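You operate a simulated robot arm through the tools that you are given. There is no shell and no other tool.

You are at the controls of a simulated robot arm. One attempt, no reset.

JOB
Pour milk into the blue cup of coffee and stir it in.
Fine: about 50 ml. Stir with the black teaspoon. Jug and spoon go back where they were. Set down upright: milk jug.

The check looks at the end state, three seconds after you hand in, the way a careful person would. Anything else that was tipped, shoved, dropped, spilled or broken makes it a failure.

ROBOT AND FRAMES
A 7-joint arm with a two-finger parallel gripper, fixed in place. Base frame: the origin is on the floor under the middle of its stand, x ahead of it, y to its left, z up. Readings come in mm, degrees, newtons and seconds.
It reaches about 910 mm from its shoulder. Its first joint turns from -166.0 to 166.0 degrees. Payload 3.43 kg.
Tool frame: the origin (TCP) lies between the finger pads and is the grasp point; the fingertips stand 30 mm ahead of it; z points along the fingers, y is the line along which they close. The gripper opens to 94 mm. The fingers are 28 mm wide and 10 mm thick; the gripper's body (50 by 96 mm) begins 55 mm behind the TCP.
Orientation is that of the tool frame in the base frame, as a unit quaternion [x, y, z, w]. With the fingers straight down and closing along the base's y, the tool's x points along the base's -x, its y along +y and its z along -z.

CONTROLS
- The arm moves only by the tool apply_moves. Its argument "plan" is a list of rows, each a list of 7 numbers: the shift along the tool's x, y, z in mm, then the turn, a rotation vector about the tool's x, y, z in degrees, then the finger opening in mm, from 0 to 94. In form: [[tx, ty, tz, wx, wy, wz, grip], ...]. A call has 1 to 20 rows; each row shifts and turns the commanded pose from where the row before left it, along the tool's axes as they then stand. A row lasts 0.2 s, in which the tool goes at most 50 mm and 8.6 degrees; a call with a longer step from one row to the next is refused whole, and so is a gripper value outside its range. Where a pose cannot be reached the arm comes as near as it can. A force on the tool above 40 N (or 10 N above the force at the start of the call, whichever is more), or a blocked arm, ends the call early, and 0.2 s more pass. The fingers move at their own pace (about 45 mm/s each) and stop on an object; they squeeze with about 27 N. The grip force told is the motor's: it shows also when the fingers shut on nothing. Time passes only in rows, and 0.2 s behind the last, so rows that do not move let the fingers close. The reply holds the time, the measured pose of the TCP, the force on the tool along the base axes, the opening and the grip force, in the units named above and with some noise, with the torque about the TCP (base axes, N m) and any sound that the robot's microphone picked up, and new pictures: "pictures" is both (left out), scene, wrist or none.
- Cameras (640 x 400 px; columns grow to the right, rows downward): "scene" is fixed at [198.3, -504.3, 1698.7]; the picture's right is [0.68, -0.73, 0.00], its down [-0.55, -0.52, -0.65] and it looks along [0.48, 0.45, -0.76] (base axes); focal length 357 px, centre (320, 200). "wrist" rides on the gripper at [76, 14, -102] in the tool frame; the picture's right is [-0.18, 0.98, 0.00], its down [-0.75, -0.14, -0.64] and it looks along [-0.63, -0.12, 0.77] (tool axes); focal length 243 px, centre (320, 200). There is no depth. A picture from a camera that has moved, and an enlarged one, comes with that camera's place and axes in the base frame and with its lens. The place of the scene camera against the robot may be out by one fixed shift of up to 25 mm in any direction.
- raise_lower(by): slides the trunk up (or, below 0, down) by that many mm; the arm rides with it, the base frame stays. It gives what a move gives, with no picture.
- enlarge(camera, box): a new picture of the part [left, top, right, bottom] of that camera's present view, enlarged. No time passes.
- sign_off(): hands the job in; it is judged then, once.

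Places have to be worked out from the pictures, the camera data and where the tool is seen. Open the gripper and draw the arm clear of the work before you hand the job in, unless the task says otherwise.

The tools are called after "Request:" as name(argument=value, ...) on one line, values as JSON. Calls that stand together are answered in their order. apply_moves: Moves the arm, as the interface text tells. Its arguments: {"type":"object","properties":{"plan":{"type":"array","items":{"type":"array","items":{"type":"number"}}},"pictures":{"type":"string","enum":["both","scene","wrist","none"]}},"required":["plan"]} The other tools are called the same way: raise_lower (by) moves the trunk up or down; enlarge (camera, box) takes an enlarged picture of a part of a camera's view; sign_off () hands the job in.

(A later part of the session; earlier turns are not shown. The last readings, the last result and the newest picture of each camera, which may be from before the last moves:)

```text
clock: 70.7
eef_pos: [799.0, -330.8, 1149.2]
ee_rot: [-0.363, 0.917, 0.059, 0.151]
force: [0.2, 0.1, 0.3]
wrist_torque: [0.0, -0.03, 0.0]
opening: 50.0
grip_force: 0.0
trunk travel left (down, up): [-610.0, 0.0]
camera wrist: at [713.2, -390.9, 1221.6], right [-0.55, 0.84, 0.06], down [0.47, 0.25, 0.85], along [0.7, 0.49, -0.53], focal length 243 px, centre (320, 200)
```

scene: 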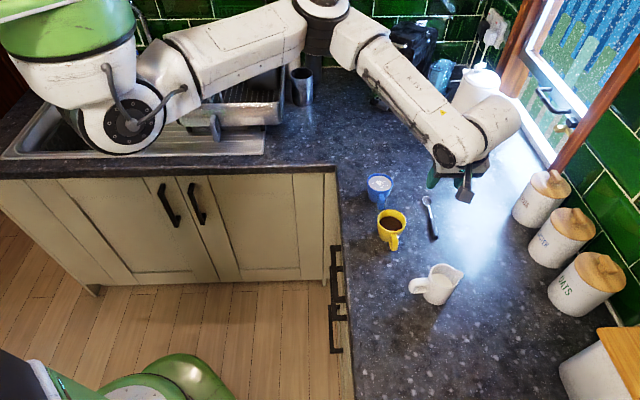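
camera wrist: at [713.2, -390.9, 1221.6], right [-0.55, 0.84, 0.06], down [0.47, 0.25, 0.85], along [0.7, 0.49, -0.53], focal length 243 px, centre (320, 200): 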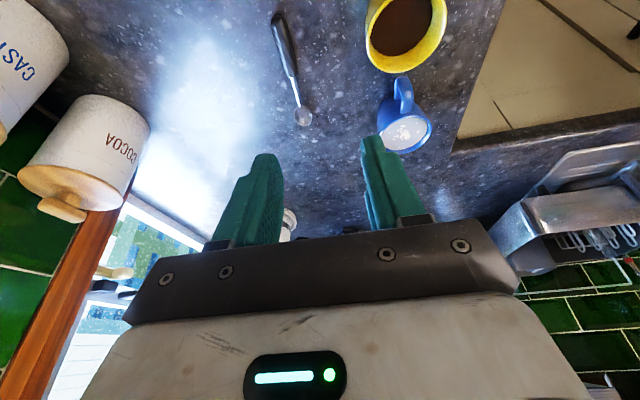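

The hand reached φ≈43° without limits. I enlarge the wrist view on the spoon.

Request:
enlarge(camera="wrist", box=[230, 0, 370, 130])

Request:
enlarge(camera="wrist", box=[340, 0, 470, 160])

Request:
enlarge(camera="scene", box=[410, 185, 450, 245])

```text
3.08 times, centred on (300, 65) of wrist
camera zoom: at [713.2, -390.9, 1221.6], right [-0.55, 0.84, 0.06], down [0.47, 0.25, 0.85], along [0.7, 0.49, -0.53], focal length 746 px, centre (382, 615)
```

zoom: 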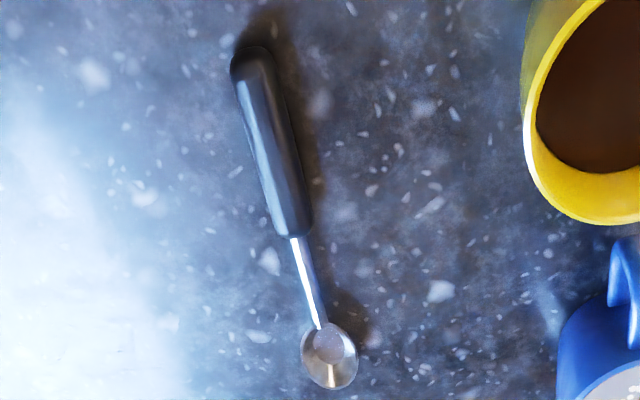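

```text
2.50 times, centred on (405, 80) of wrist
camera zoom: at [713.2, -390.9, 1221.6], right [-0.55, 0.84, 0.06], down [0.47, 0.25, 0.85], along [0.7, 0.49, -0.53], focal length 606 px, centre (108, 500)
```

zoom: 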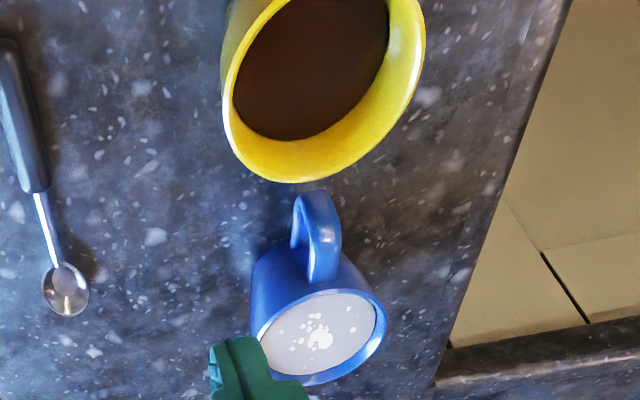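

```text
6.67 times, centred on (430, 215) of scene
camera zoom: at [198.3, -504.3, 1698.7], right [0.68, -0.73, 0.0], down [-0.55, -0.52, -0.65], along [0.48, 0.45, -0.76], focal length 2379 px, centre (-413, 100)
```

zoom: 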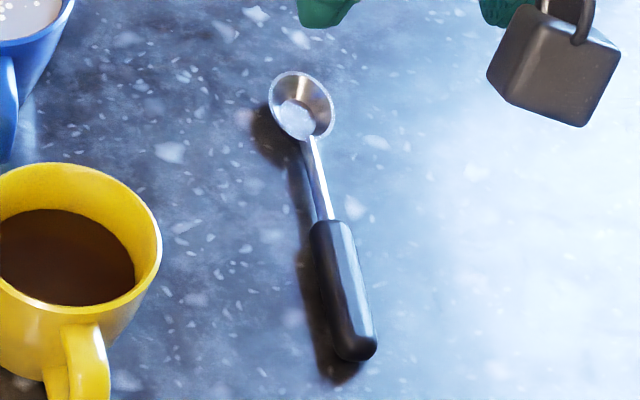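

Spoon fix: handle end (829,-350), handle/neck junction (881,-306), bowl tip (944,-252), azimuth ~40.4°, handle ≈13 mm thick. I set φ=40.4°, e≈62° and move over the handle, 25 mm from its end.

Request:
apply_moves(plan=[[0, 0, 0, 0.86, 0, 2.55, 50], [0, 0, 0, 0, -4.5, 0, 50], [0, 0, 0, 0, -4.5, 0, 50], [6.8, -6.8, 27.9, 0, 0, 0, 50], [6.8, -6.8, 27.9, 0, 0, 0, 50], [6.8, -6.8, 27.9, 0, 0, 0, 50], [6.8, -6.8, 27.9, 0, 0, 0, 50], [6.8, -6.8, 27.9, 0, 0, 0, 50], [0, 0, 0, 0, 0, 0, 50]])

Request:
enlarge(camera="wrist", box=[220, 40, 420, 240])

Request:
enlarge(camera="scene", box=[390, 170, 480, 290])

```text
clock: 72.7
eef_pos: [848.3, -333.0, 1009.3]
ee_rot: [-0.336, 0.911, 0.082, 0.224]
force: [0.4, 0.7, 0.3]
wrist_torque: [0.0, -0.01, 0.0]
opening: 50.0
grip_force: 0.0
trunk travel left (down, up): [-610.0, 0.0]
camera wrist: at [750.6, -396.3, 1064.9], right [-0.52, 0.85, 0.08], down [0.37, 0.13, 0.92], along [0.77, 0.5, -0.39], focal length 243 px, centre (320, 200)
```

scene: 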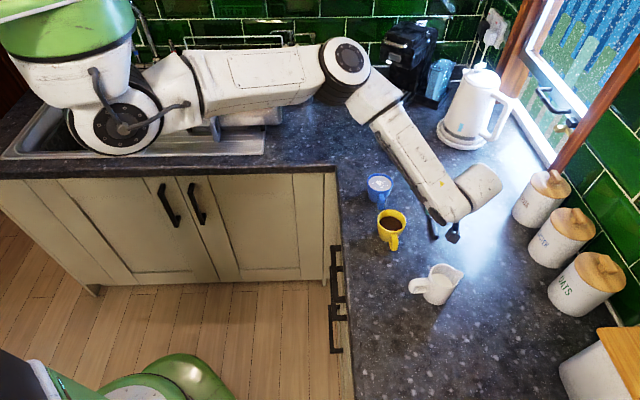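
wrist: 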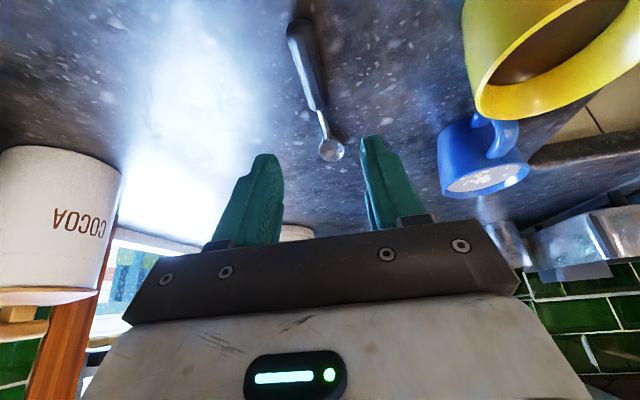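

```text
2.00 times, centred on (320, 140) of wrist
camera zoom: at [750.6, -396.3, 1064.9], right [-0.52, 0.85, 0.08], down [0.37, 0.13, 0.92], along [0.77, 0.5, -0.39], focal length 485 px, centre (320, 320)
```

zoom: 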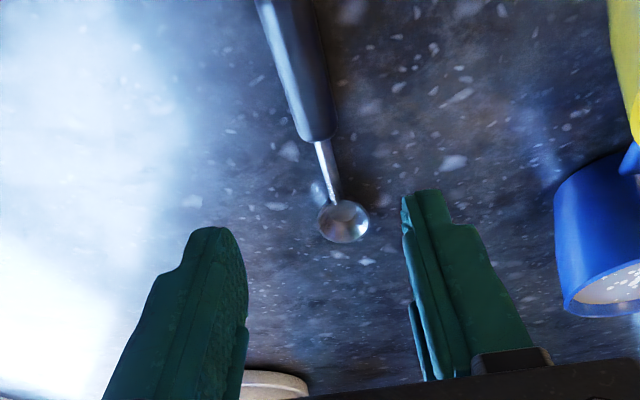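

```text
3.33 times, centred on (435, 230) of scene
camera zoom: at [198.3, -504.3, 1698.7], right [0.68, -0.73, 0.0], down [-0.55, -0.52, -0.65], along [0.48, 0.45, -0.76], focal length 1190 px, centre (-63, 100)
```

zoom: 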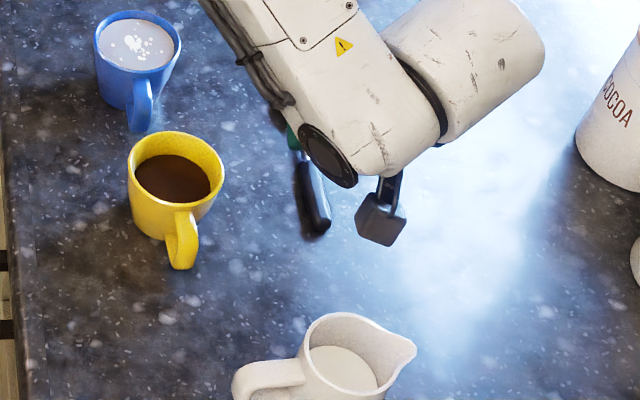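

The fingers line up with the handle (φ=40.5°, e=62°). I descend vertically to just above the counter and check.

Request:
apply_moves(plan=[[6.4, 0, 12.2, 0, 0, 0, 50], [6.4, 0, 12.2, 0, 0, 0, 50], [6.4, 0, 12.2, 0, 0, 0, 50], [6.4, 0, 12.2, 0, 0, 0, 50], [0, 0, 0, 0, 0, 0, 50]])

Request:
enlarge(camera="wrist", box=[220, 0, 420, 200])

Request:
enlarge(camera="scene", box=[390, 170, 480, 290])

```text
clock: 73.9
eef_pos: [849.2, -334.6, 953.6]
ee_rot: [-0.337, 0.911, 0.082, 0.225]
force: [0.2, 0.3, 0.4]
wrist_torque: [0.01, 0.01, 0.02]
opening: 50.0
grip_force: 0.1
trunk travel left (down, up): [-610.0, 0.0]
camera wrist: at [751.2, -396.6, 1009.8], right [-0.52, 0.85, 0.08], down [0.37, 0.13, 0.92], along [0.77, 0.5, -0.39], focal length 243 px, centre (320, 200)
```

scene: 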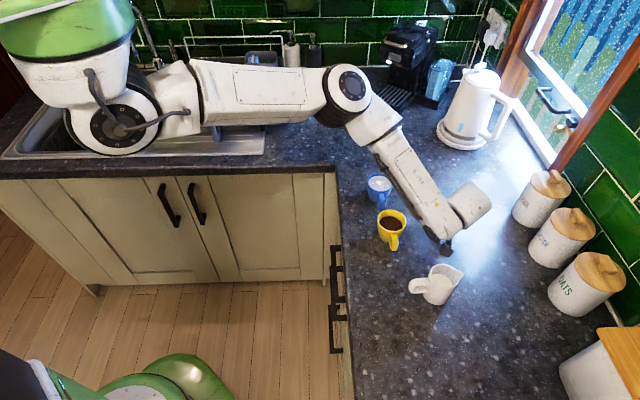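
wrist: 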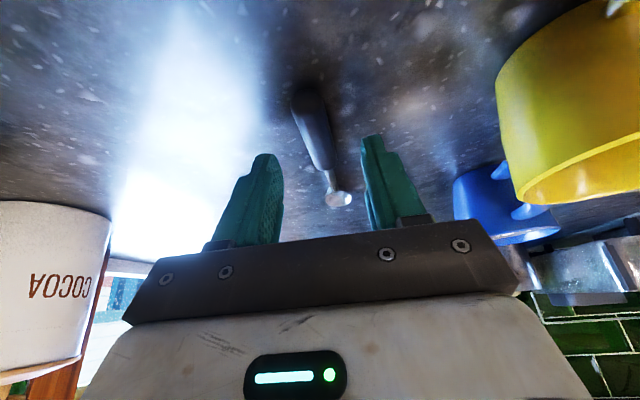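

```text
2.00 times, centred on (320, 100) of wrist
camera zoom: at [751.2, -396.6, 1009.8], right [-0.52, 0.85, 0.08], down [0.37, 0.13, 0.92], along [0.77, 0.5, -0.39], focal length 485 px, centre (320, 400)
```

zoom: 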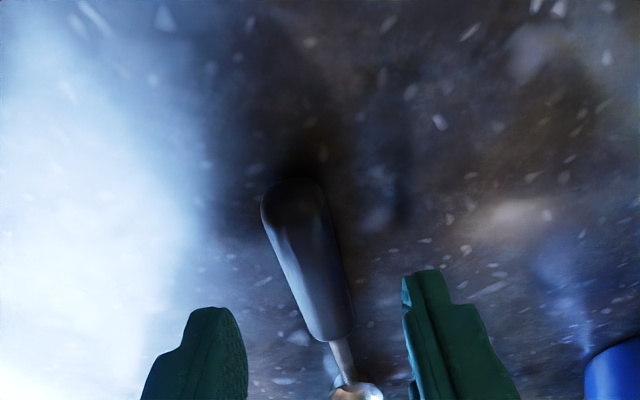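

```text
3.33 times, centred on (435, 230) of scene
camera zoom: at [198.3, -504.3, 1698.7], right [0.68, -0.73, 0.0], down [-0.55, -0.52, -0.65], along [0.48, 0.45, -0.76], focal length 1190 px, centre (-63, 100)
```

zoom: 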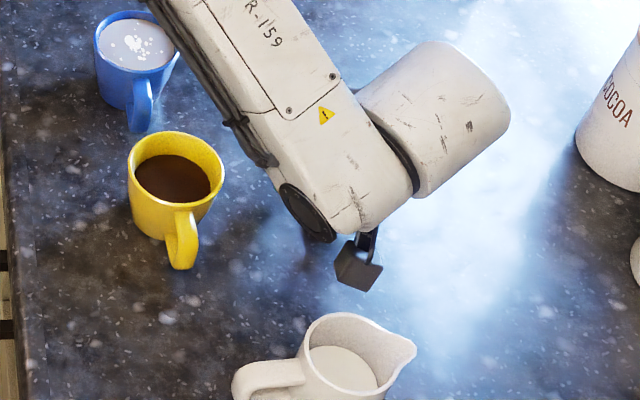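

Handle is centred between the fingers. I descend the last centimetre carefully, feeling for the counter.

Request:
apply_moves(plan=[[1.85, 0, 3.55, 0, 0, 0, 50], [1.85, 0, 3.55, 0, 0, 0, 50], [0.46, 0, 0.89, 0, 0, 0, 50], [0.46, 0, 0.89, 0, 0, 0, 50], [0, 0, 0, 0, 0, 0, 50]], pictures="none")

Request:
apply_moves(plan=[[0.46, 0, 0.89, 0, 0, 0, 50], [0, 0, 0, 0, 0, 0, 50]], pictures="none")

```text
clock: 75.1
eef_pos: [847.2, -334.2, 943.8]
ee_rot: [-0.336, 0.911, 0.082, 0.225]
force: [-0.6, 0.1, 0.0]
wrist_torque: [0.01, -0.03, 0.04]
opening: 50.2
grip_force: 0.1
trunk travel left (down, up): [-610.0, 0.0]
```

```text
clock: 75.7
eef_pos: [848.4, -334.2, 942.9]
ee_rot: [-0.337, 0.91, 0.083, 0.225]
force: [-0.6, 0.1, 3.5]
wrist_torque: [0.07, 0.06, -0.01]
opening: 50.0
grip_force: 0.1
trunk travel left (down, up): [-610.0, 0.0]
```

Counter contact at TCP z≈942.8 (counter ≈ 910). I back up 1.5 mm and close on the handle.

Request:
apply_moves(plan=[[-0.7, 0, -1.33, 0, 0, 0, 50], [0, 0, 0, 0, 0, 0, 30], [0, 0, 0, 0, 0, 0, 20], [0, 0, 0, 0, 0, 0, 12], [0, 0, 0, 0, 0, 0, 4], [0, 0, 0, 0, 0, 0, 2], [0, 0, 0, 0, 0, 0, 2]])

Request:
enlarge(camera="wrist", box=[220, 0, 420, 200])

```text
clock: 77.3
eef_pos: [848.1, -333.8, 943.6]
ee_rot: [-0.337, 0.911, 0.083, 0.225]
force: [-0.3, 0.2, 0.7]
wrist_torque: [0.02, 0.02, 0.0]
opening: 15.8
grip_force: 27.5
trunk travel left (down, up): [-610.0, 0.0]
camera wrist: at [751.3, -396.6, 1000.0], right [-0.52, 0.85, 0.08], down [0.37, 0.13, 0.92], along [0.77, 0.5, -0.39], focal length 243 px, centre (320, 200)
```

scene: 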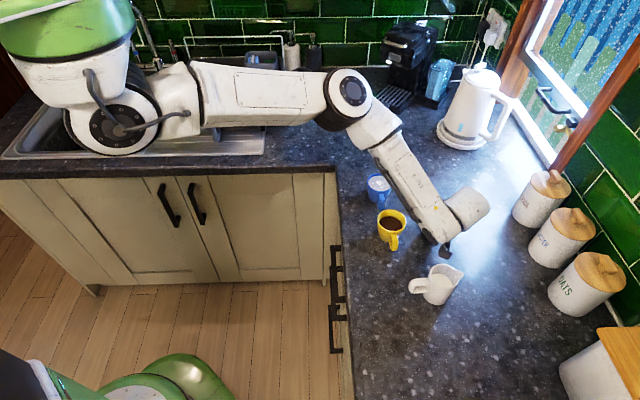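
wrist: 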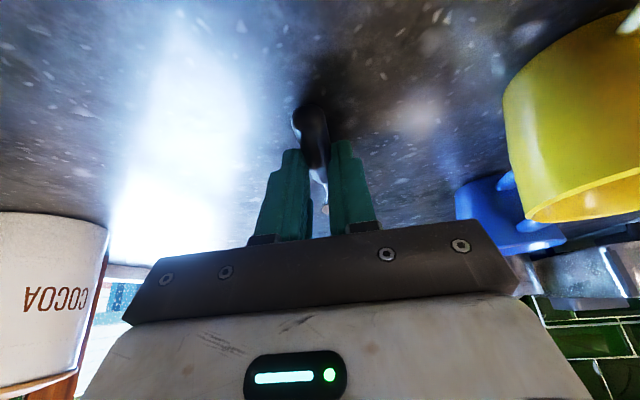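

```text
2.00 times, centred on (320, 100) of wrist
camera zoom: at [751.3, -396.6, 1000.0], right [-0.52, 0.85, 0.08], down [0.37, 0.13, 0.92], along [0.77, 0.5, -0.39], focal length 485 px, centre (320, 400)
```

zoom: 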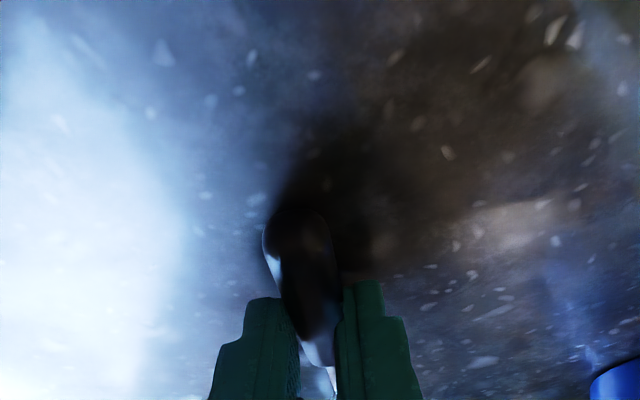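

Gripped at 15.8 mm. I lift the spoon straight up.

Request:
apply_moves(plan=[[-2.3, 0, -4.4, 0, 0, 0, 2], [-4.6, 0, -8.9, 0, 0, 0, 2], [-9.3, 0, -17.7, 0, 0, 0, 2], [-9.3, 0, -17.7, 0, 0, 0, 2], [-9.3, 0, -17.7, 0, 0, 0, 2], [-9.3, 0, -17.7, 0, 0, 0, 2], [-9.3, 0, -17.7, 0, 0, 0, 2], [-9.3, 0, -17.7, 0, 0, 0, 2], [-9.3, 0, -17.7, 0, 0, 0, 2], [0, 0, 0, 0, 0, 0, 2]])

Request:
enlarge(camera="scene", box=[390, 100, 510, 250])

Request:
enlarge(camera="wrist", box=[240, 60, 400, 220])

```text
clock: 79.5
eef_pos: [847.3, -333.4, 1099.5]
ee_rot: [-0.337, 0.91, 0.083, 0.225]
force: [0.3, 0.1, -0.3]
wrist_torque: [-0.03, 0.03, 0.01]
opening: 16.0
grip_force: 27.3
trunk travel left (down, up): [-610.0, 0.0]
camera wrist: at [751.0, -396.6, 1155.9], right [-0.52, 0.85, 0.08], down [0.37, 0.13, 0.92], along [0.77, 0.51, -0.39], focal length 243 px, centre (320, 200)
```

scene: 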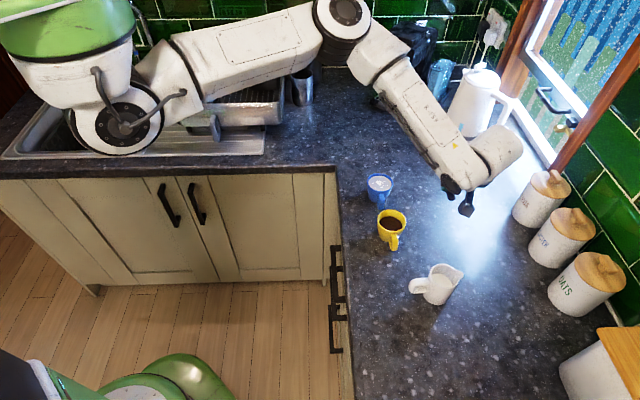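
wrist: 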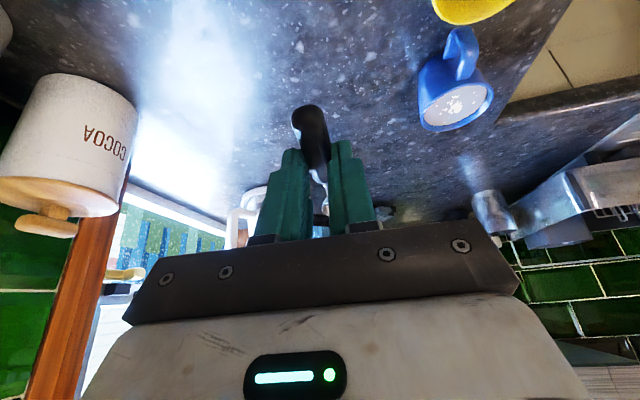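

```text
2.67 times, centred on (450, 175) of scene
camera zoom: at [198.3, -504.3, 1698.7], right [0.68, -0.73, 0.0], down [-0.55, -0.52, -0.65], along [0.48, 0.45, -0.76], focal length 952 px, centre (-27, 267)
```

zoom: 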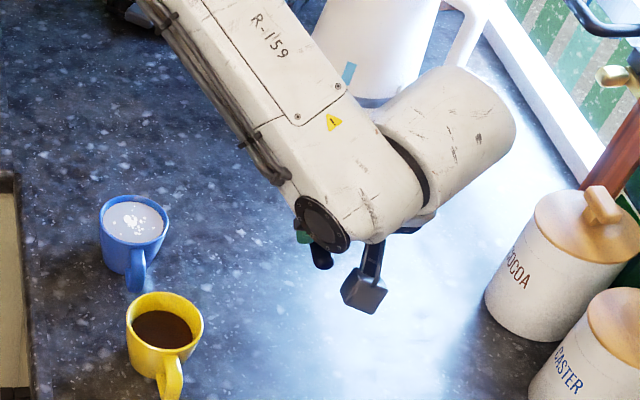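

```text
2.50 times, centred on (320, 140) of wrist
camera zoom: at [751.0, -396.6, 1155.9], right [-0.52, 0.85, 0.08], down [0.37, 0.13, 0.92], along [0.77, 0.51, -0.39], focal length 606 px, centre (320, 350)
```

zoom: 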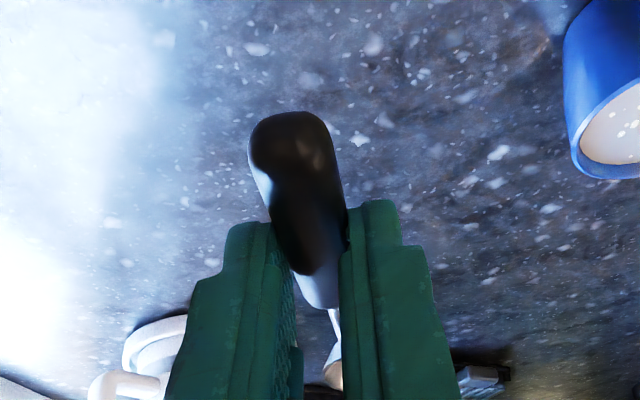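

The spoon is held firmly and level. I shift toward the blue cup at height and begin pitching the hand so the bowl swings down.

Request:
apply_moves(plan=[[-8, 11.2, 0.8, 0, 0, 0, 2], [-15.9, 22.3, 1.5, 0, 0, 0, 2], [-15.9, 22.3, 1.5, 0, 0, 0, 2], [-15.9, 22.3, 1.5, 0, 0, 0, 2], [-15.9, 22.3, 1.5, 0, 0, 0, 2], [-8, 11.2, 0.8, 0, 0, 0, 2], [0, 0, 0, 0, 4, 0, 2], [0, 0, 0, 0, 8, 0, 2], [0, 0, 0, 0, 8, 0, 2], [0, 0, 0, 0, 8, 0, 2], [0, 0, 0, 0, 8, 0, 2], [0, 0, 0, 0, 4, 0, 2], [0, 0, 0, 0, 0, 0, 2]])

```text
clock: 82.3
eef_pos: [831.3, -200.3, 1129.2]
ee_rot: [-0.345, 0.932, -0.038, -0.101]
force: [0.4, -0.3, -0.3]
wrist_torque: [0.01, 0.01, 0.02]
opening: 15.7
grip_force: 27.4
trunk travel left (down, up): [-610.0, 0.0]
camera wrist: at [782.4, -222.4, 1246.3], right [-0.5, 0.86, -0.04], down [0.76, 0.46, 0.47], along [0.42, 0.2, -0.88], focal length 243 px, centre (320, 200)
```

scene: 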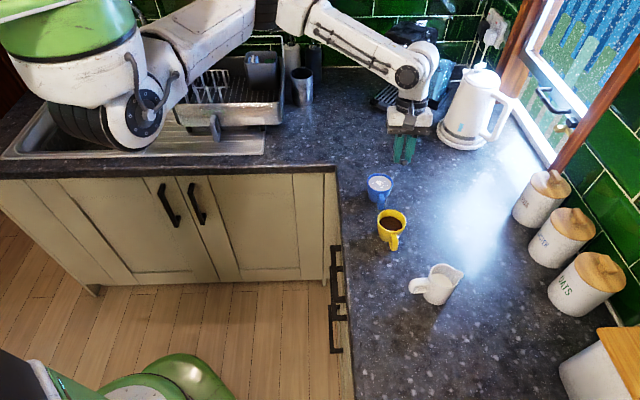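
wrist: 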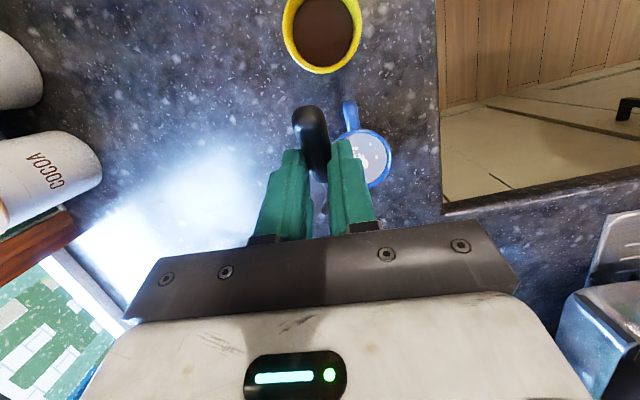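

That worked smoothly. The wrist camera now sees the cups from above; I enlarge for a precise overhead fix of the blue cup and the spoon.

Request:
enlarge(camera="wrist", box=[270, 60, 430, 220])

Request:
enlarge(camera="scene", box=[350, 60, 450, 210])

```text
2.50 times, centred on (350, 140) of wrist
camera zoom: at [782.4, -222.4, 1246.3], right [-0.5, 0.86, -0.04], down [0.76, 0.46, 0.47], along [0.42, 0.2, -0.88], focal length 606 px, centre (245, 350)
```

zoom: 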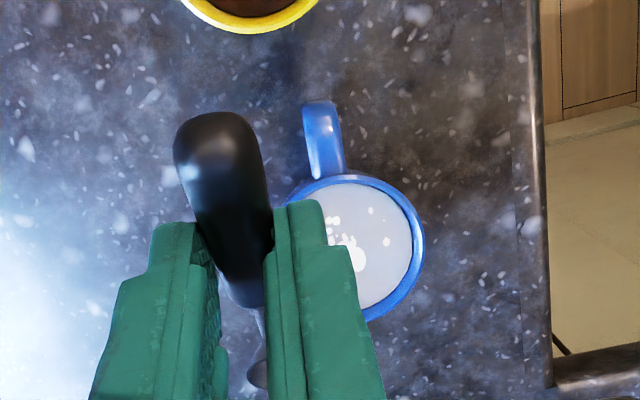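

```text
2.67 times, centred on (400, 135) of scene
camera zoom: at [198.3, -504.3, 1698.7], right [0.68, -0.73, 0.0], down [-0.55, -0.52, -0.65], along [0.48, 0.45, -0.76], focal length 952 px, centre (107, 373)
```

zoom: 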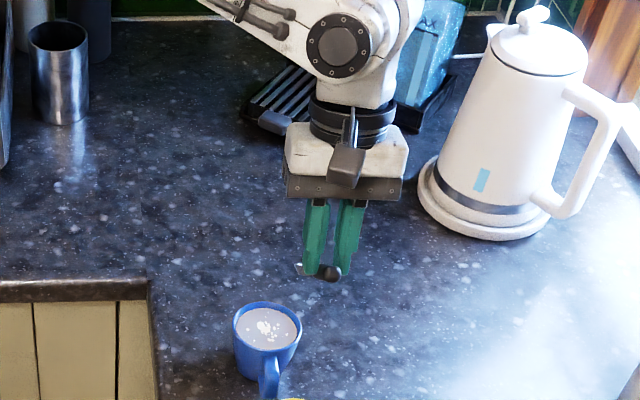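

Overhead fix puts the blue cup at about (840,-147), rim ≈ 972, R≈35.5. I continue pitching so the spoon hangs steeply (≈75°).

Request:
apply_moves(plan=[[0, 0, 0, 0, 5, 0, 2], [0, 0, 0, 0, 8, 0, 2], [0, 0, 0, 0, 8, 0, 2], [0, 0, 0, 0, 8, 0, 2], [0, 0, 0, 0, 6, 0, 2], [0, 0, 0, 0, 0, 0, 2]])

Request:
enlarge(camera="scene", box=[350, 80, 450, 210])

Request:
enlarge(camera="wrist", box=[250, 60, 410, 220])

```text
clock: 83.7
eef_pos: [831.3, -201.2, 1129.8]
ee_rot: [-0.317, 0.859, -0.14, -0.377]
force: [0.4, 0.8, -1.3]
wrist_torque: [0.02, 0.0, 0.01]
opening: 16.0
grip_force: 27.2
trunk travel left (down, up): [-610.0, 0.0]
camera wrist: at [840.3, -172.7, 1255.3], right [-0.54, 0.83, -0.14], down [0.84, 0.53, -0.12], along [-0.03, -0.18, -0.98], focal length 243 px, centre (320, 200)
```

scene: 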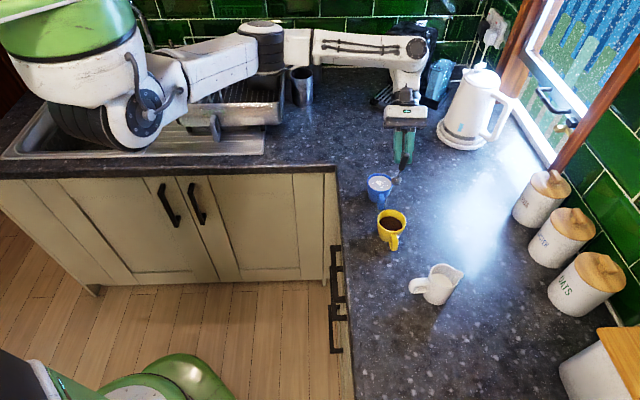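
wrist: 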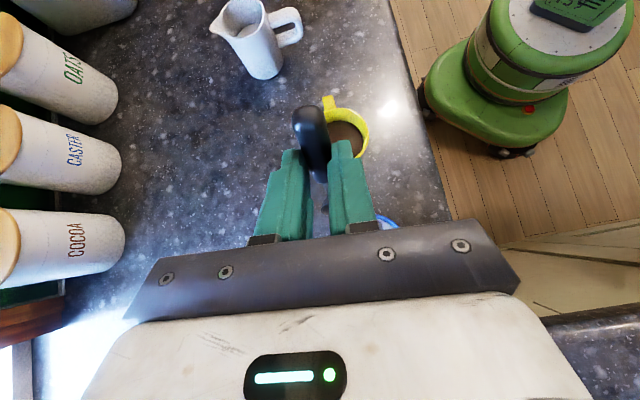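

```text
3.08 times, centred on (400, 145) of scene
camera zoom: at [198.3, -504.3, 1698.7], right [0.68, -0.73, 0.0], down [-0.55, -0.52, -0.65], along [0.48, 0.45, -0.76], focal length 1098 px, centre (74, 369)
```

zoom: 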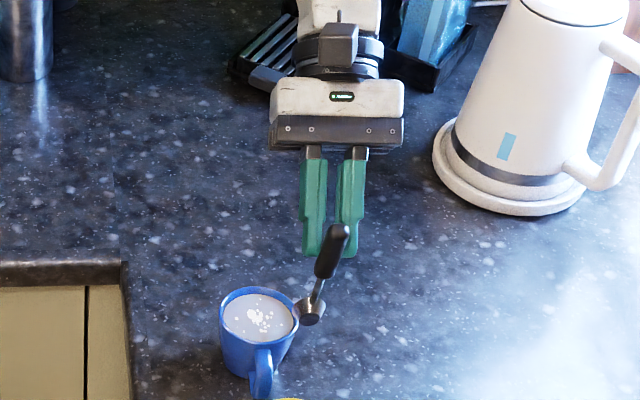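

```text
2.50 times, centred on (330, 140) of wrist
camera zoom: at [840.3, -172.7, 1255.3], right [-0.54, 0.83, -0.14], down [0.84, 0.53, -0.12], along [-0.03, -0.18, -0.98], focal length 606 px, centre (295, 350)
```

zoom: 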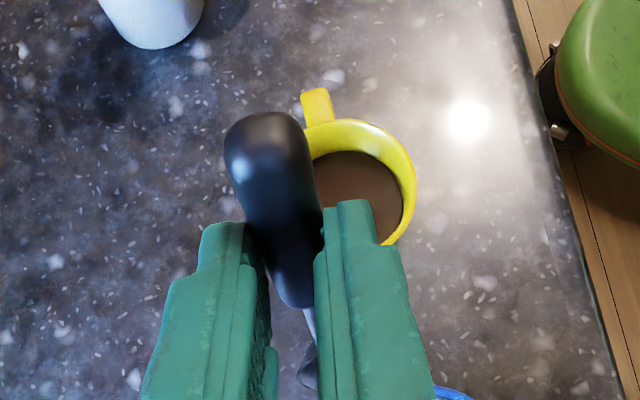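

The spoon hangs down nicely and the bowl is where I computed it. I move it horizontally above the blue cup's centre.

Request:
apply_moves(plan=[[-3.7, 4.4, -4.0, 0, 0, 0, 2], [-7.4, 8.9, -8.1, 0, 0, 0, 2], [-7.4, 8.9, -8.1, 0, 0, 0, 2], [-7.4, 8.9, -8.1, 0, 0, 0, 2], [-3.7, 4.4, -4.0, 0, 0, 0, 2], [0, 0, 0, 0, 0, 0, 2]])

Request:
enlarge(camera="scene", box=[350, 120, 430, 210])

Request:
enlarge(camera="wrist", box=[250, 60, 410, 260])

```text
clock: 85.1
eef_pos: [840.2, -144.9, 1129.2]
ee_rot: [-0.317, 0.859, -0.14, -0.376]
force: [1.0, -0.3, -0.1]
wrist_torque: [0.03, 0.01, 0.01]
opening: 15.8
grip_force: 26.8
trunk travel left (down, up): [-610.0, 0.0]
camera wrist: at [849.8, -117.4, 1255.0], right [-0.54, 0.83, -0.14], down [0.84, 0.53, -0.12], along [-0.03, -0.18, -0.98], focal length 243 px, centre (320, 200)
```

scene: 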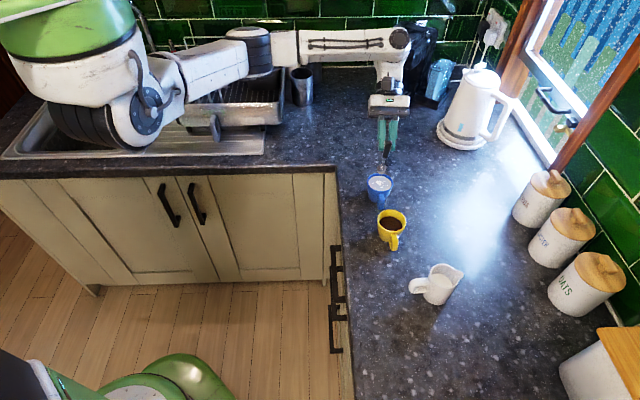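
wrist: 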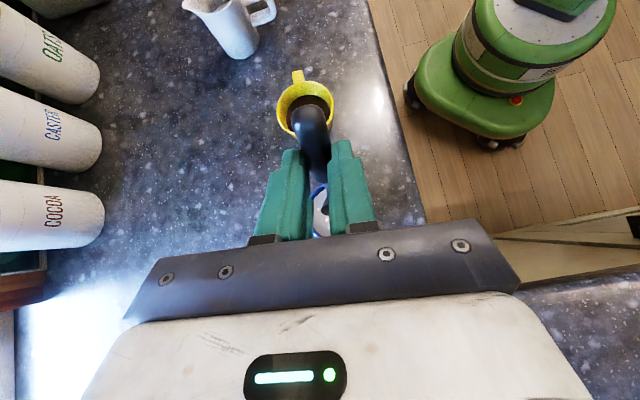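

```text
4.44 times, centred on (390, 165) of scene
camera zoom: at [198.3, -504.3, 1698.7], right [0.68, -0.73, 0.0], down [-0.55, -0.52, -0.65], along [0.48, 0.45, -0.76], focal length 1586 px, centre (9, 356)
```

zoom: 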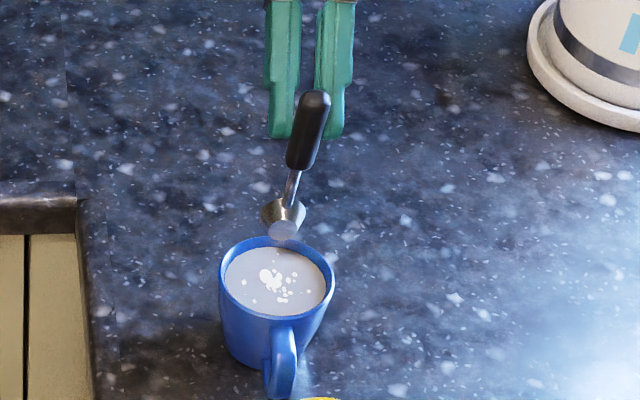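

```text
2.00 times, centred on (330, 160) of wrist
camera zoom: at [849.8, -117.4, 1255.0], right [-0.54, 0.83, -0.14], down [0.84, 0.53, -0.12], along [-0.03, -0.18, -0.98], focal length 485 px, centre (300, 280)
```

zoom: 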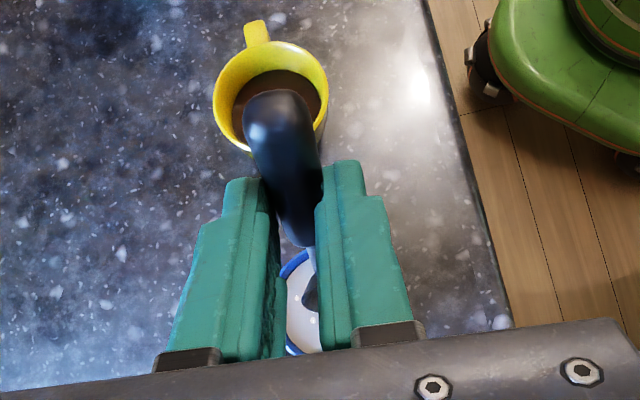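

Bowl is over the opening. I nudge slightly and lower until the bowl just reaches the coffee, then check alignment.

Request:
apply_moves(plan=[[-7, -0.4, 7.2, 0, 0, 0, 2], [-7, -0.4, 7.2, 0, 0, 0, 2], [-7, -0.4, 7.2, 0, 0, 0, 2], [-7, -0.4, 7.2, 0, 0, 0, 2], [0, 0, 0, 0, 0, 0, 2]])

Request:
enlarge(camera="scene", box=[350, 140, 420, 210])

```text
clock: 86.3
eef_pos: [841.0, -146.7, 1089.0]
ee_rot: [-0.317, 0.859, -0.14, -0.377]
force: [0.7, -0.5, -1.3]
wrist_torque: [0.01, -0.02, 0.03]
opening: 16.0
grip_force: 26.8
trunk travel left (down, up): [-610.0, 0.0]
camera wrist: at [849.6, -120.0, 1214.7], right [-0.54, 0.83, -0.14], down [0.84, 0.53, -0.12], along [-0.03, -0.18, -0.98], focal length 243 px, centre (320, 200)
```

scene: 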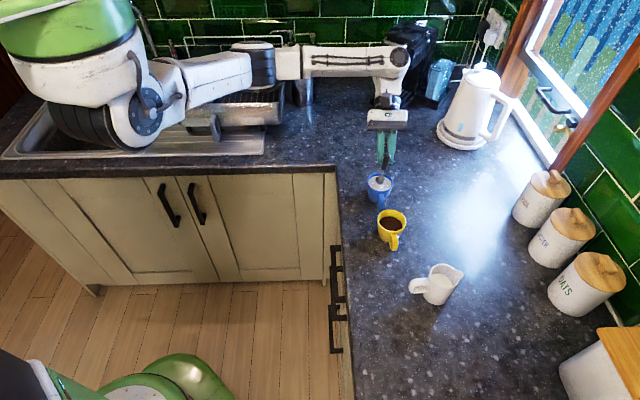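
wrist: 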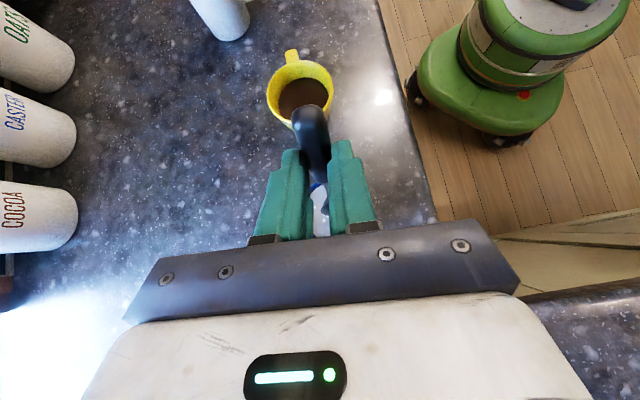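

```text
5.71 times, centred on (385, 175) of scene
camera zoom: at [198.3, -504.3, 1698.7], right [0.68, -0.73, 0.0], down [-0.55, -0.52, -0.65], along [0.48, 0.45, -0.76], focal length 2039 px, centre (-51, 343)
```

zoom: 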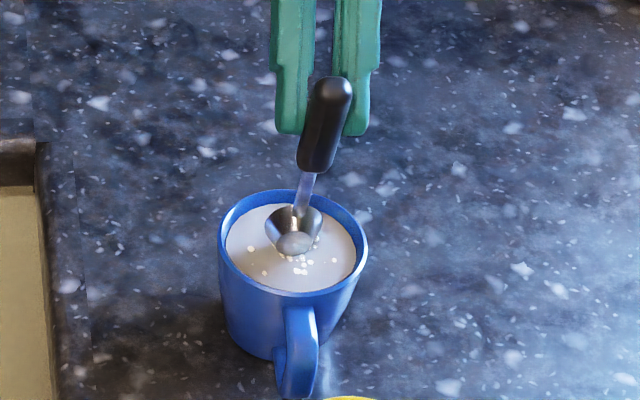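

The bowl enters the cup centred, just touching the surface. I lower it ~34 mm further into the coffee, watching the force.

Request:
apply_moves(plan=[[-5, 0, 4.6, 0, 0, 0, 2], [-5, 0, 4.6, 0, 0, 0, 2], [-5, 0, 4.6, 0, 0, 0, 2], [-5, 0, 4.6, 0, 0, 0, 2], [-5, 0, 4.6, 0, 0, 0, 2], [0, 0, 0, 0, 0, 0, 2]])

Request:
enlarge(camera="scene", box=[350, 140, 420, 210])

```text
clock: 87.7
eef_pos: [840.9, -147.2, 1055.0]
ee_rot: [-0.317, 0.859, -0.139, -0.376]
force: [0.3, -0.8, 0.4]
wrist_torque: [0.02, -0.01, -0.02]
opening: 15.7
grip_force: 27.0
trunk travel left (down, up): [-610.0, 0.0]
camera wrist: at [849.8, -120.0, 1181.2], right [-0.54, 0.83, -0.14], down [0.84, 0.53, -0.12], along [-0.03, -0.18, -0.98], focal length 243 px, centre (320, 200)
```

scene: 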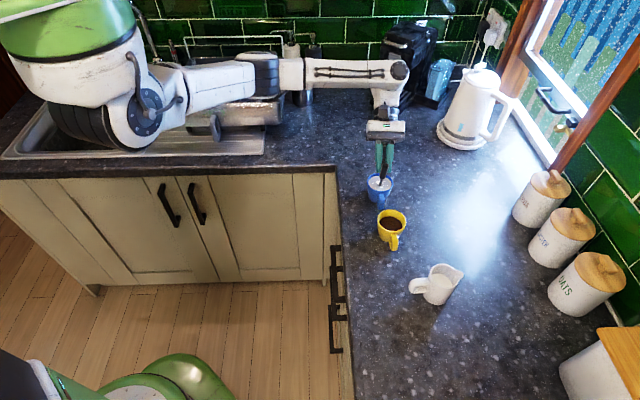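
wrist: 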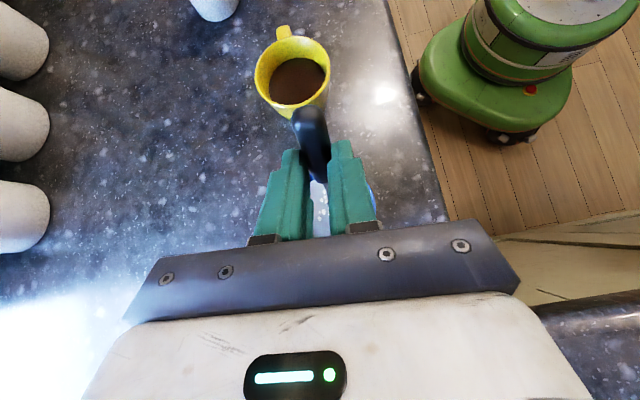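

```text
5.71 times, centred on (385, 175) of scene
camera zoom: at [198.3, -504.3, 1698.7], right [0.68, -0.73, 0.0], down [-0.55, -0.52, -0.65], along [0.48, 0.45, -0.76], focal length 2039 px, centre (-51, 343)
```

zoom: 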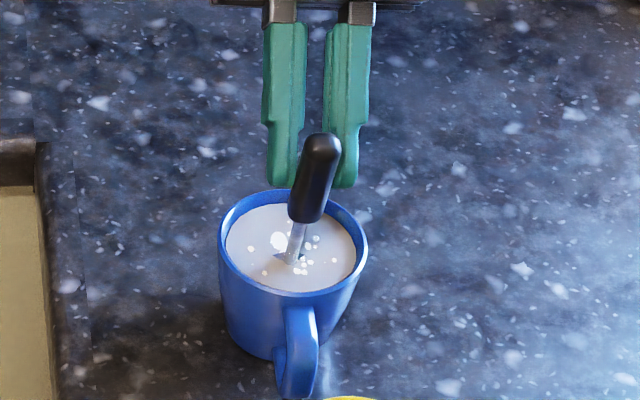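

The spoon sits in the centre of the coffee with no contact. I stir: two circles of ~8 mm radius.

Request:
apply_moves(plan=[[-4.06, 0, -4.41, 0, 0, 0, 2], [1.58, 5.66, 1.72, 0, 0, 0, 2], [3.83, 2.34, 4.16, 0, 0, 0, 2], [3.83, -2.34, 4.16, 0, 0, 0, 2], [1.58, -5.66, 1.72, 0, 0, 0, 2], [-1.58, -5.66, -1.72, 0, 0, 0, 2], [-3.83, -2.34, -4.16, 0, 0, 0, 2], [-3.83, 2.34, -4.16, 0, 0, 0, 2], [-1.58, 5.66, -1.72, 0, 0, 0, 2], [1.58, 5.66, 1.72, 0, 0, 0, 2], [3.83, 2.34, 4.16, 0, 0, 0, 2], [3.83, -2.34, 4.16, 0, 0, 0, 2], [1.58, -5.66, 1.72, 0, 0, 0, 2], [-1.58, -5.66, -1.72, 0, 0, 0, 2], [-3.83, -2.34, -4.16, 0, 0, 0, 2], [-3.83, 2.34, -4.16, 0, 0, 0, 2], [-1.58, 5.66, -1.72, 0, 0, 0, 2]], pictures="none")

Request:
enlarge(camera="scene", box=[350, 140, 420, 210])

```text
clock: 91.3
eef_pos: [845.8, -143.7, 1055.0]
ee_rot: [-0.317, 0.859, -0.14, -0.376]
force: [0.6, -0.4, -0.8]
wrist_torque: [0.0, 0.01, 0.01]
opening: 16.0
grip_force: 26.7
trunk travel left (down, up): [-610.0, 0.0]
```

```text
5.71 times, centred on (385, 175) of scene
camera zoom: at [198.3, -504.3, 1698.7], right [0.68, -0.73, 0.0], down [-0.55, -0.52, -0.65], along [0.48, 0.45, -0.76], focal length 2039 px, centre (-51, 343)
```

zoom: 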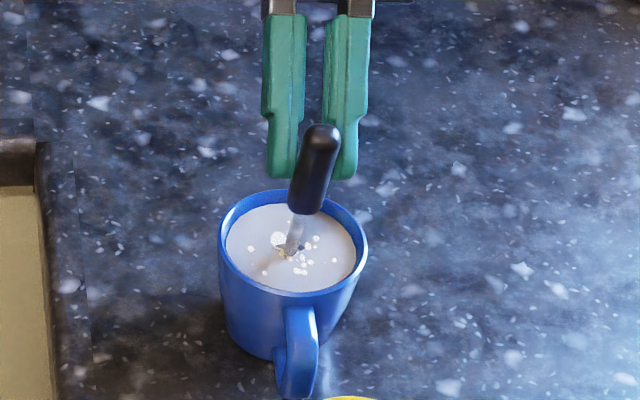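

The cup hasn't moved and no contact forces. I keep stirring with a slightly larger, faster circle.

Request:
apply_moves(plan=[[1.58, 5.66, 1.72, 0, 0, 0, 2], [3.83, 2.34, 4.16, 0, 0, 0, 2], [3.83, -2.34, 4.16, 0, 0, 0, 2], [1.58, -5.66, 1.72, 0, 0, 0, 2], [-1.58, -5.66, -1.72, 0, 0, 0, 2], [-3.83, -2.34, -4.16, 0, 0, 0, 2], [-3.83, 2.34, -4.16, 0, 0, 0, 2], [-1.58, 5.66, -1.72, 0, 0, 0, 2], [4.06, 6, 4.41, 0, 0, 0, 2], [4.06, -6, 4.41, 0, 0, 0, 2], [-1.58, -5.66, -1.72, 0, 0, 0, 2], [-3.83, -2.34, -4.16, 0, 0, 0, 2], [-3.83, 2.34, -4.16, 0, 0, 0, 2], [1.13, 5.66, 1.23, 0, 0, 0, 2], [3.83, 2.34, 4.16, 0, 0, 0, 2], [1.58, -5.66, 1.72, 0, 0, 0, 2], [-1.58, -5.66, -1.72, 0, 0, 0, 2], [-3.83, -2.34, -4.16, 0, 0, 0, 2], [-1.5, 5, -1.6, 0, 0, 0, 2], [0, 0, 0, 0, 0, 0, 2]], pictures="none")

Request:
enlarge(camera="scene", box=[350, 140, 420, 210])

```text
clock: 95.5
eef_pos: [851.1, -147.0, 1055.0]
ee_rot: [-0.317, 0.859, -0.14, -0.376]
force: [0.0, 0.3, 0.0]
wrist_torque: [0.02, -0.03, 0.02]
opening: 15.8
grip_force: 26.9
trunk travel left (down, up): [-610.0, 0.0]
```

```text
5.71 times, centred on (385, 175) of scene
camera zoom: at [198.3, -504.3, 1698.7], right [0.68, -0.73, 0.0], down [-0.55, -0.52, -0.65], along [0.48, 0.45, -0.76], focal length 2039 px, centre (-51, 343)
```

zoom: 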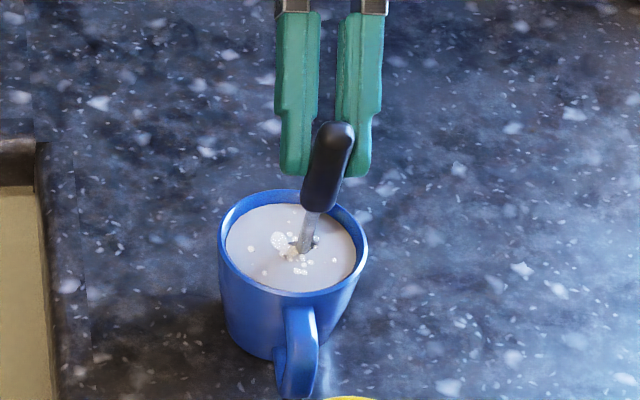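

Position drifted a bit off centre; I re-centre and do three clean circles.

Request:
apply_moves(plan=[[0.27, 6.7, 0.29, 0, 0, 0, 2], [3.05, 7.8, 3.31, 0, 0, 0, 2], [6.09, 0, 6.62, 0, 0, 0, 2], [3.05, -7.8, 3.31, 0, 0, 0, 2], [-3.05, -7.8, -3.31, 0, 0, 0, 2], [-6.09, 0, -6.62, 0, 0, 0, 2], [-3.05, 7.8, -3.31, 0, 0, 0, 2], [3.05, 7.8, 3.31, 0, 0, 0, 2], [6.09, 0, 6.62, 0, 0, 0, 2], [3.05, -7.8, 3.31, 0, 0, 0, 2], [-3.05, -7.8, -3.31, 0, 0, 0, 2], [-6.09, 0, -6.62, 0, 0, 0, 2], [-3.05, 7.8, -3.31, 0, 0, 0, 2], [3.05, 7.8, 3.31, 0, 0, 0, 2], [6.09, 0, 6.62, 0, 0, 0, 2], [3.05, -7.8, 3.31, 0, 0, 0, 2], [-3.05, -7.8, -3.31, 0, 0, 0, 2], [-6.09, 0, -6.62, 0, 0, 0, 2], [-3.05, 7.8, -3.31, 0, 0, 0, 2]], pictures="none")

Request:
enlarge(camera="scene", box=[350, 140, 420, 210])

Request:
enlarge(camera="scene", box=[366, 168, 396, 198])

```text
clock: 99.5
eef_pos: [847.2, -141.1, 1053.9]
ee_rot: [-0.317, 0.86, -0.139, -0.376]
force: [-1.0, 0.2, -1.4]
wrist_torque: [0.0, 0.01, -0.02]
opening: 15.9
grip_force: 27.0
trunk travel left (down, up): [-610.0, 0.0]
```

```text
5.71 times, centred on (385, 175) of scene
camera zoom: at [198.3, -504.3, 1698.7], right [0.68, -0.73, 0.0], down [-0.55, -0.52, -0.65], along [0.48, 0.45, -0.76], focal length 2039 px, centre (-51, 343)
```

zoom: 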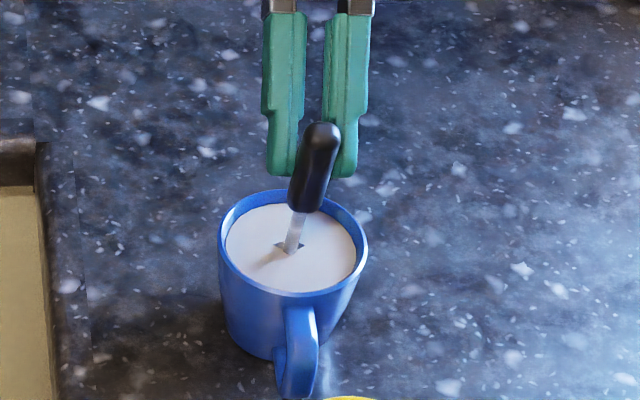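

```text
13.33 times, centred on (381, 183) of scene
camera zoom: at [198.3, -504.3, 1698.7], right [0.68, -0.73, 0.0], down [-0.55, -0.52, -0.65], along [0.48, 0.45, -0.76], focal length 4759 px, centre (-493, 427)
```

zoom: 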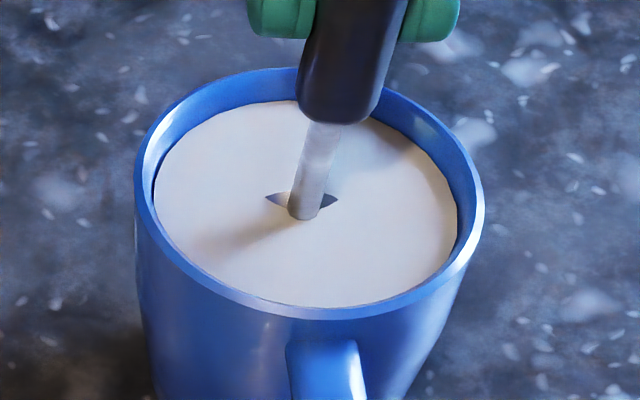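

The white drops have all blended; the coffee is a uniform light colour. One last circle, then I re-centre and lift the spoon slowly out, pausing over the cup to drip.

Request:
apply_moves(plan=[[3.05, 7.8, 3.31, 0, 0, 0, 2], [6.09, 0, 6.62, 0, 0, 0, 2], [3.05, -7.8, 3.31, 0, 0, 0, 2], [-3.05, -7.8, -3.31, 0, 0, 0, 2], [-6.09, 0, -6.62, 0, 0, 0, 2], [-3.05, 7.8, -3.31, 0, 0, 0, 2], [6.3, 0.2, 6.84, 0, 0, 0, 2], [0, 0, 0, 0, 0, 0, 2], [4.4, 0, -4.1, 0, 0, 0, 2], [5.9, 0, -5.4, 0, 0, 0, 2], [5.9, 0, -5.4, 0, 0, 0, 2], [5.9, 0, -5.4, 0, 0, 0, 2], [5.9, 0, -5.4, 0, 0, 0, 2], [5.9, 0, -5.4, 0, 0, 0, 2], [5.9, 0, -5.4, 0, 0, 0, 2], [0, 0, 0, 0, 0, 0, 2], [0, 0, 0, 0, 0, 0, 2], [0, 0, 0, 0, 0, 0, 2], [0, 0, 0, 0, 0, 0, 2], [0, 0, 0, 0, 0, 0, 2]], pictures="both")

Request:
enlarge(camera="scene", box=[350, 130, 420, 210])

```text
clock: 103.7
eef_pos: [840.2, -147.4, 1109.0]
ee_rot: [-0.317, 0.86, -0.139, -0.376]
force: [-0.2, -0.3, -1.3]
wrist_torque: [-0.04, -0.01, 0.0]
opening: 16.0
grip_force: 27.0
trunk travel left (down, up): [-610.0, 0.0]
camera wrist: at [848.2, -121.0, 1235.2], right [-0.54, 0.83, -0.14], down [0.84, 0.53, -0.12], along [-0.03, -0.18, -0.98], focal length 243 px, centre (320, 200)
```

scene: 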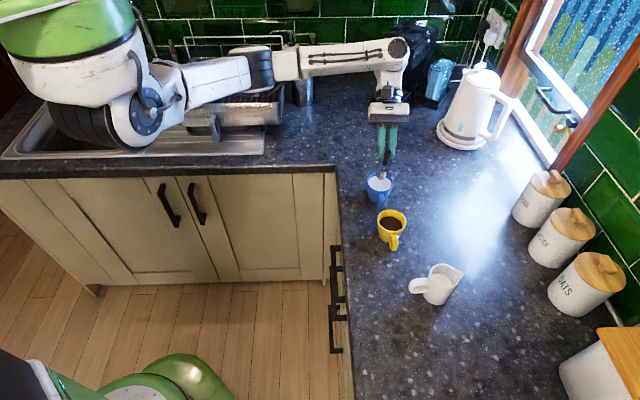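
wrist: 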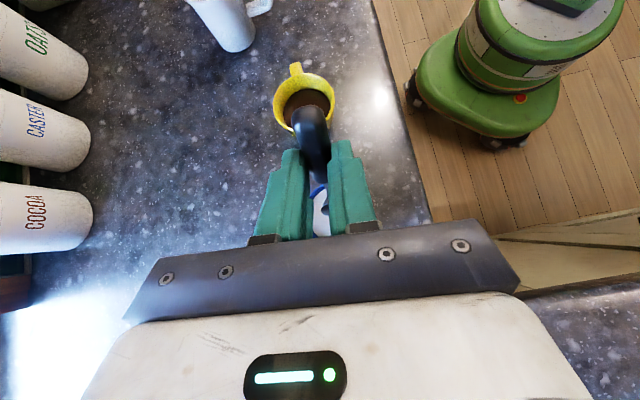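

```text
5.00 times, centred on (385, 170) of scene
camera zoom: at [198.3, -504.3, 1698.7], right [0.68, -0.73, 0.0], down [-0.55, -0.52, -0.65], along [0.48, 0.45, -0.76], focal length 1784 px, centre (-5, 350)
```

zoom: 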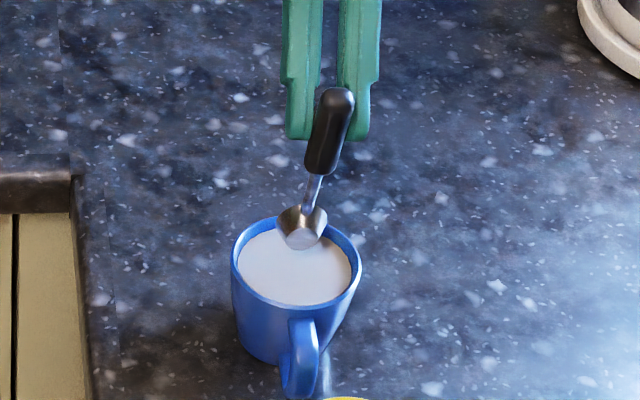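

Spoon is out, clean-looking, and the coffee is evenly mixed with nothing spilled. I let it drip two more seconds, then rise and move back the way I came.

Request:
apply_moves(plan=[[0, 0, 0, 0, 0, 0, 2], [0, 0, 0, 0, 0, 0, 2], [0, 0, 0, 0, 0, 0, 2], [0, 0, 0, 0, 0, 0, 2], [0, 0, 0, 0, 0, 0, 2], [0, 0, 0, 0, 0, 0, 2], [0, 0, 0, 0, 0, 0, 2], [0, 0, 0, 0, 0, 0, 2], [7.4, 0, -6.8, 0, 0, 0, 2], [7.4, 0, -6.8, 0, 0, 0, 2], [3.5, -4.3, 3.8, 0, 0, 0, 2], [7, -8.65, 7.6, 0, 0, 0, 2], [7, -8.65, 7.6, 0, 0, 0, 2], [7, -8.65, 7.6, 0, 0, 0, 2], [3.5, -4.3, 3.8, 0, 0, 0, 2], [0, 0, 0, 0, 0, 0, 2]], pictures="none")

Request:
apply_moves(plan=[[0, 0, 0, 0, -4, 0, 2], [0, 0, 0, 0, -8, 0, 2], [0, 0, 0, 0, -8, 0, 2], [0, 0, 0, 0, -8, 0, 2], [0, 0, 0, 0, -8, 0, 2], [0, 0, 0, 0, -8, 0, 2], [0, 0, 0, 0, -8, 0, 2], [0, 0, 0, 0, -8, 0, 2], [0, 0, 0, 0, -8, 0, 2], [0, 0, 0, 0, -4, 0, 2], [0, 0, 0, 0, -3, 0, 2], [0, 0, 0, 0, 0, 0, 2]])

```text
clock: 107.1
eef_pos: [830.5, -201.5, 1129.5]
ee_rot: [-0.317, 0.859, -0.139, -0.377]
force: [0.0, 0.0, -0.8]
wrist_torque: [0.02, 0.0, -0.01]
opening: 15.9
grip_force: 27.0
trunk travel left (down, up): [-610.0, 0.0]
```

```text
clock: 109.7
eef_pos: [831.1, -202.6, 1130.5]
ee_rot: [-0.337, 0.911, 0.082, 0.224]
force: [0.5, -0.3, -0.6]
wrist_torque: [-0.01, 0.03, -0.03]
opening: 16.0
grip_force: 27.3
trunk travel left (down, up): [-610.0, 0.0]
camera wrist: at [733.6, -265.0, 1185.3], right [-0.52, 0.85, 0.08], down [0.37, 0.13, 0.92], along [0.77, 0.5, -0.39], focal length 243 px, centre (320, 200)
```

scene: 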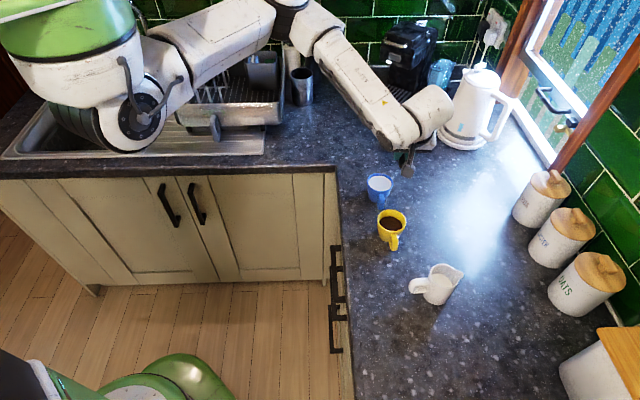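
wrist: 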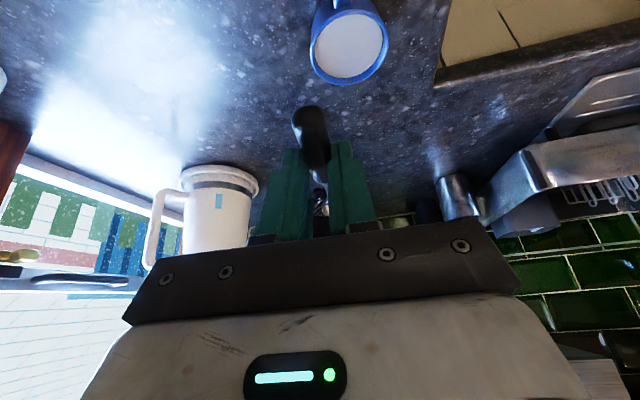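

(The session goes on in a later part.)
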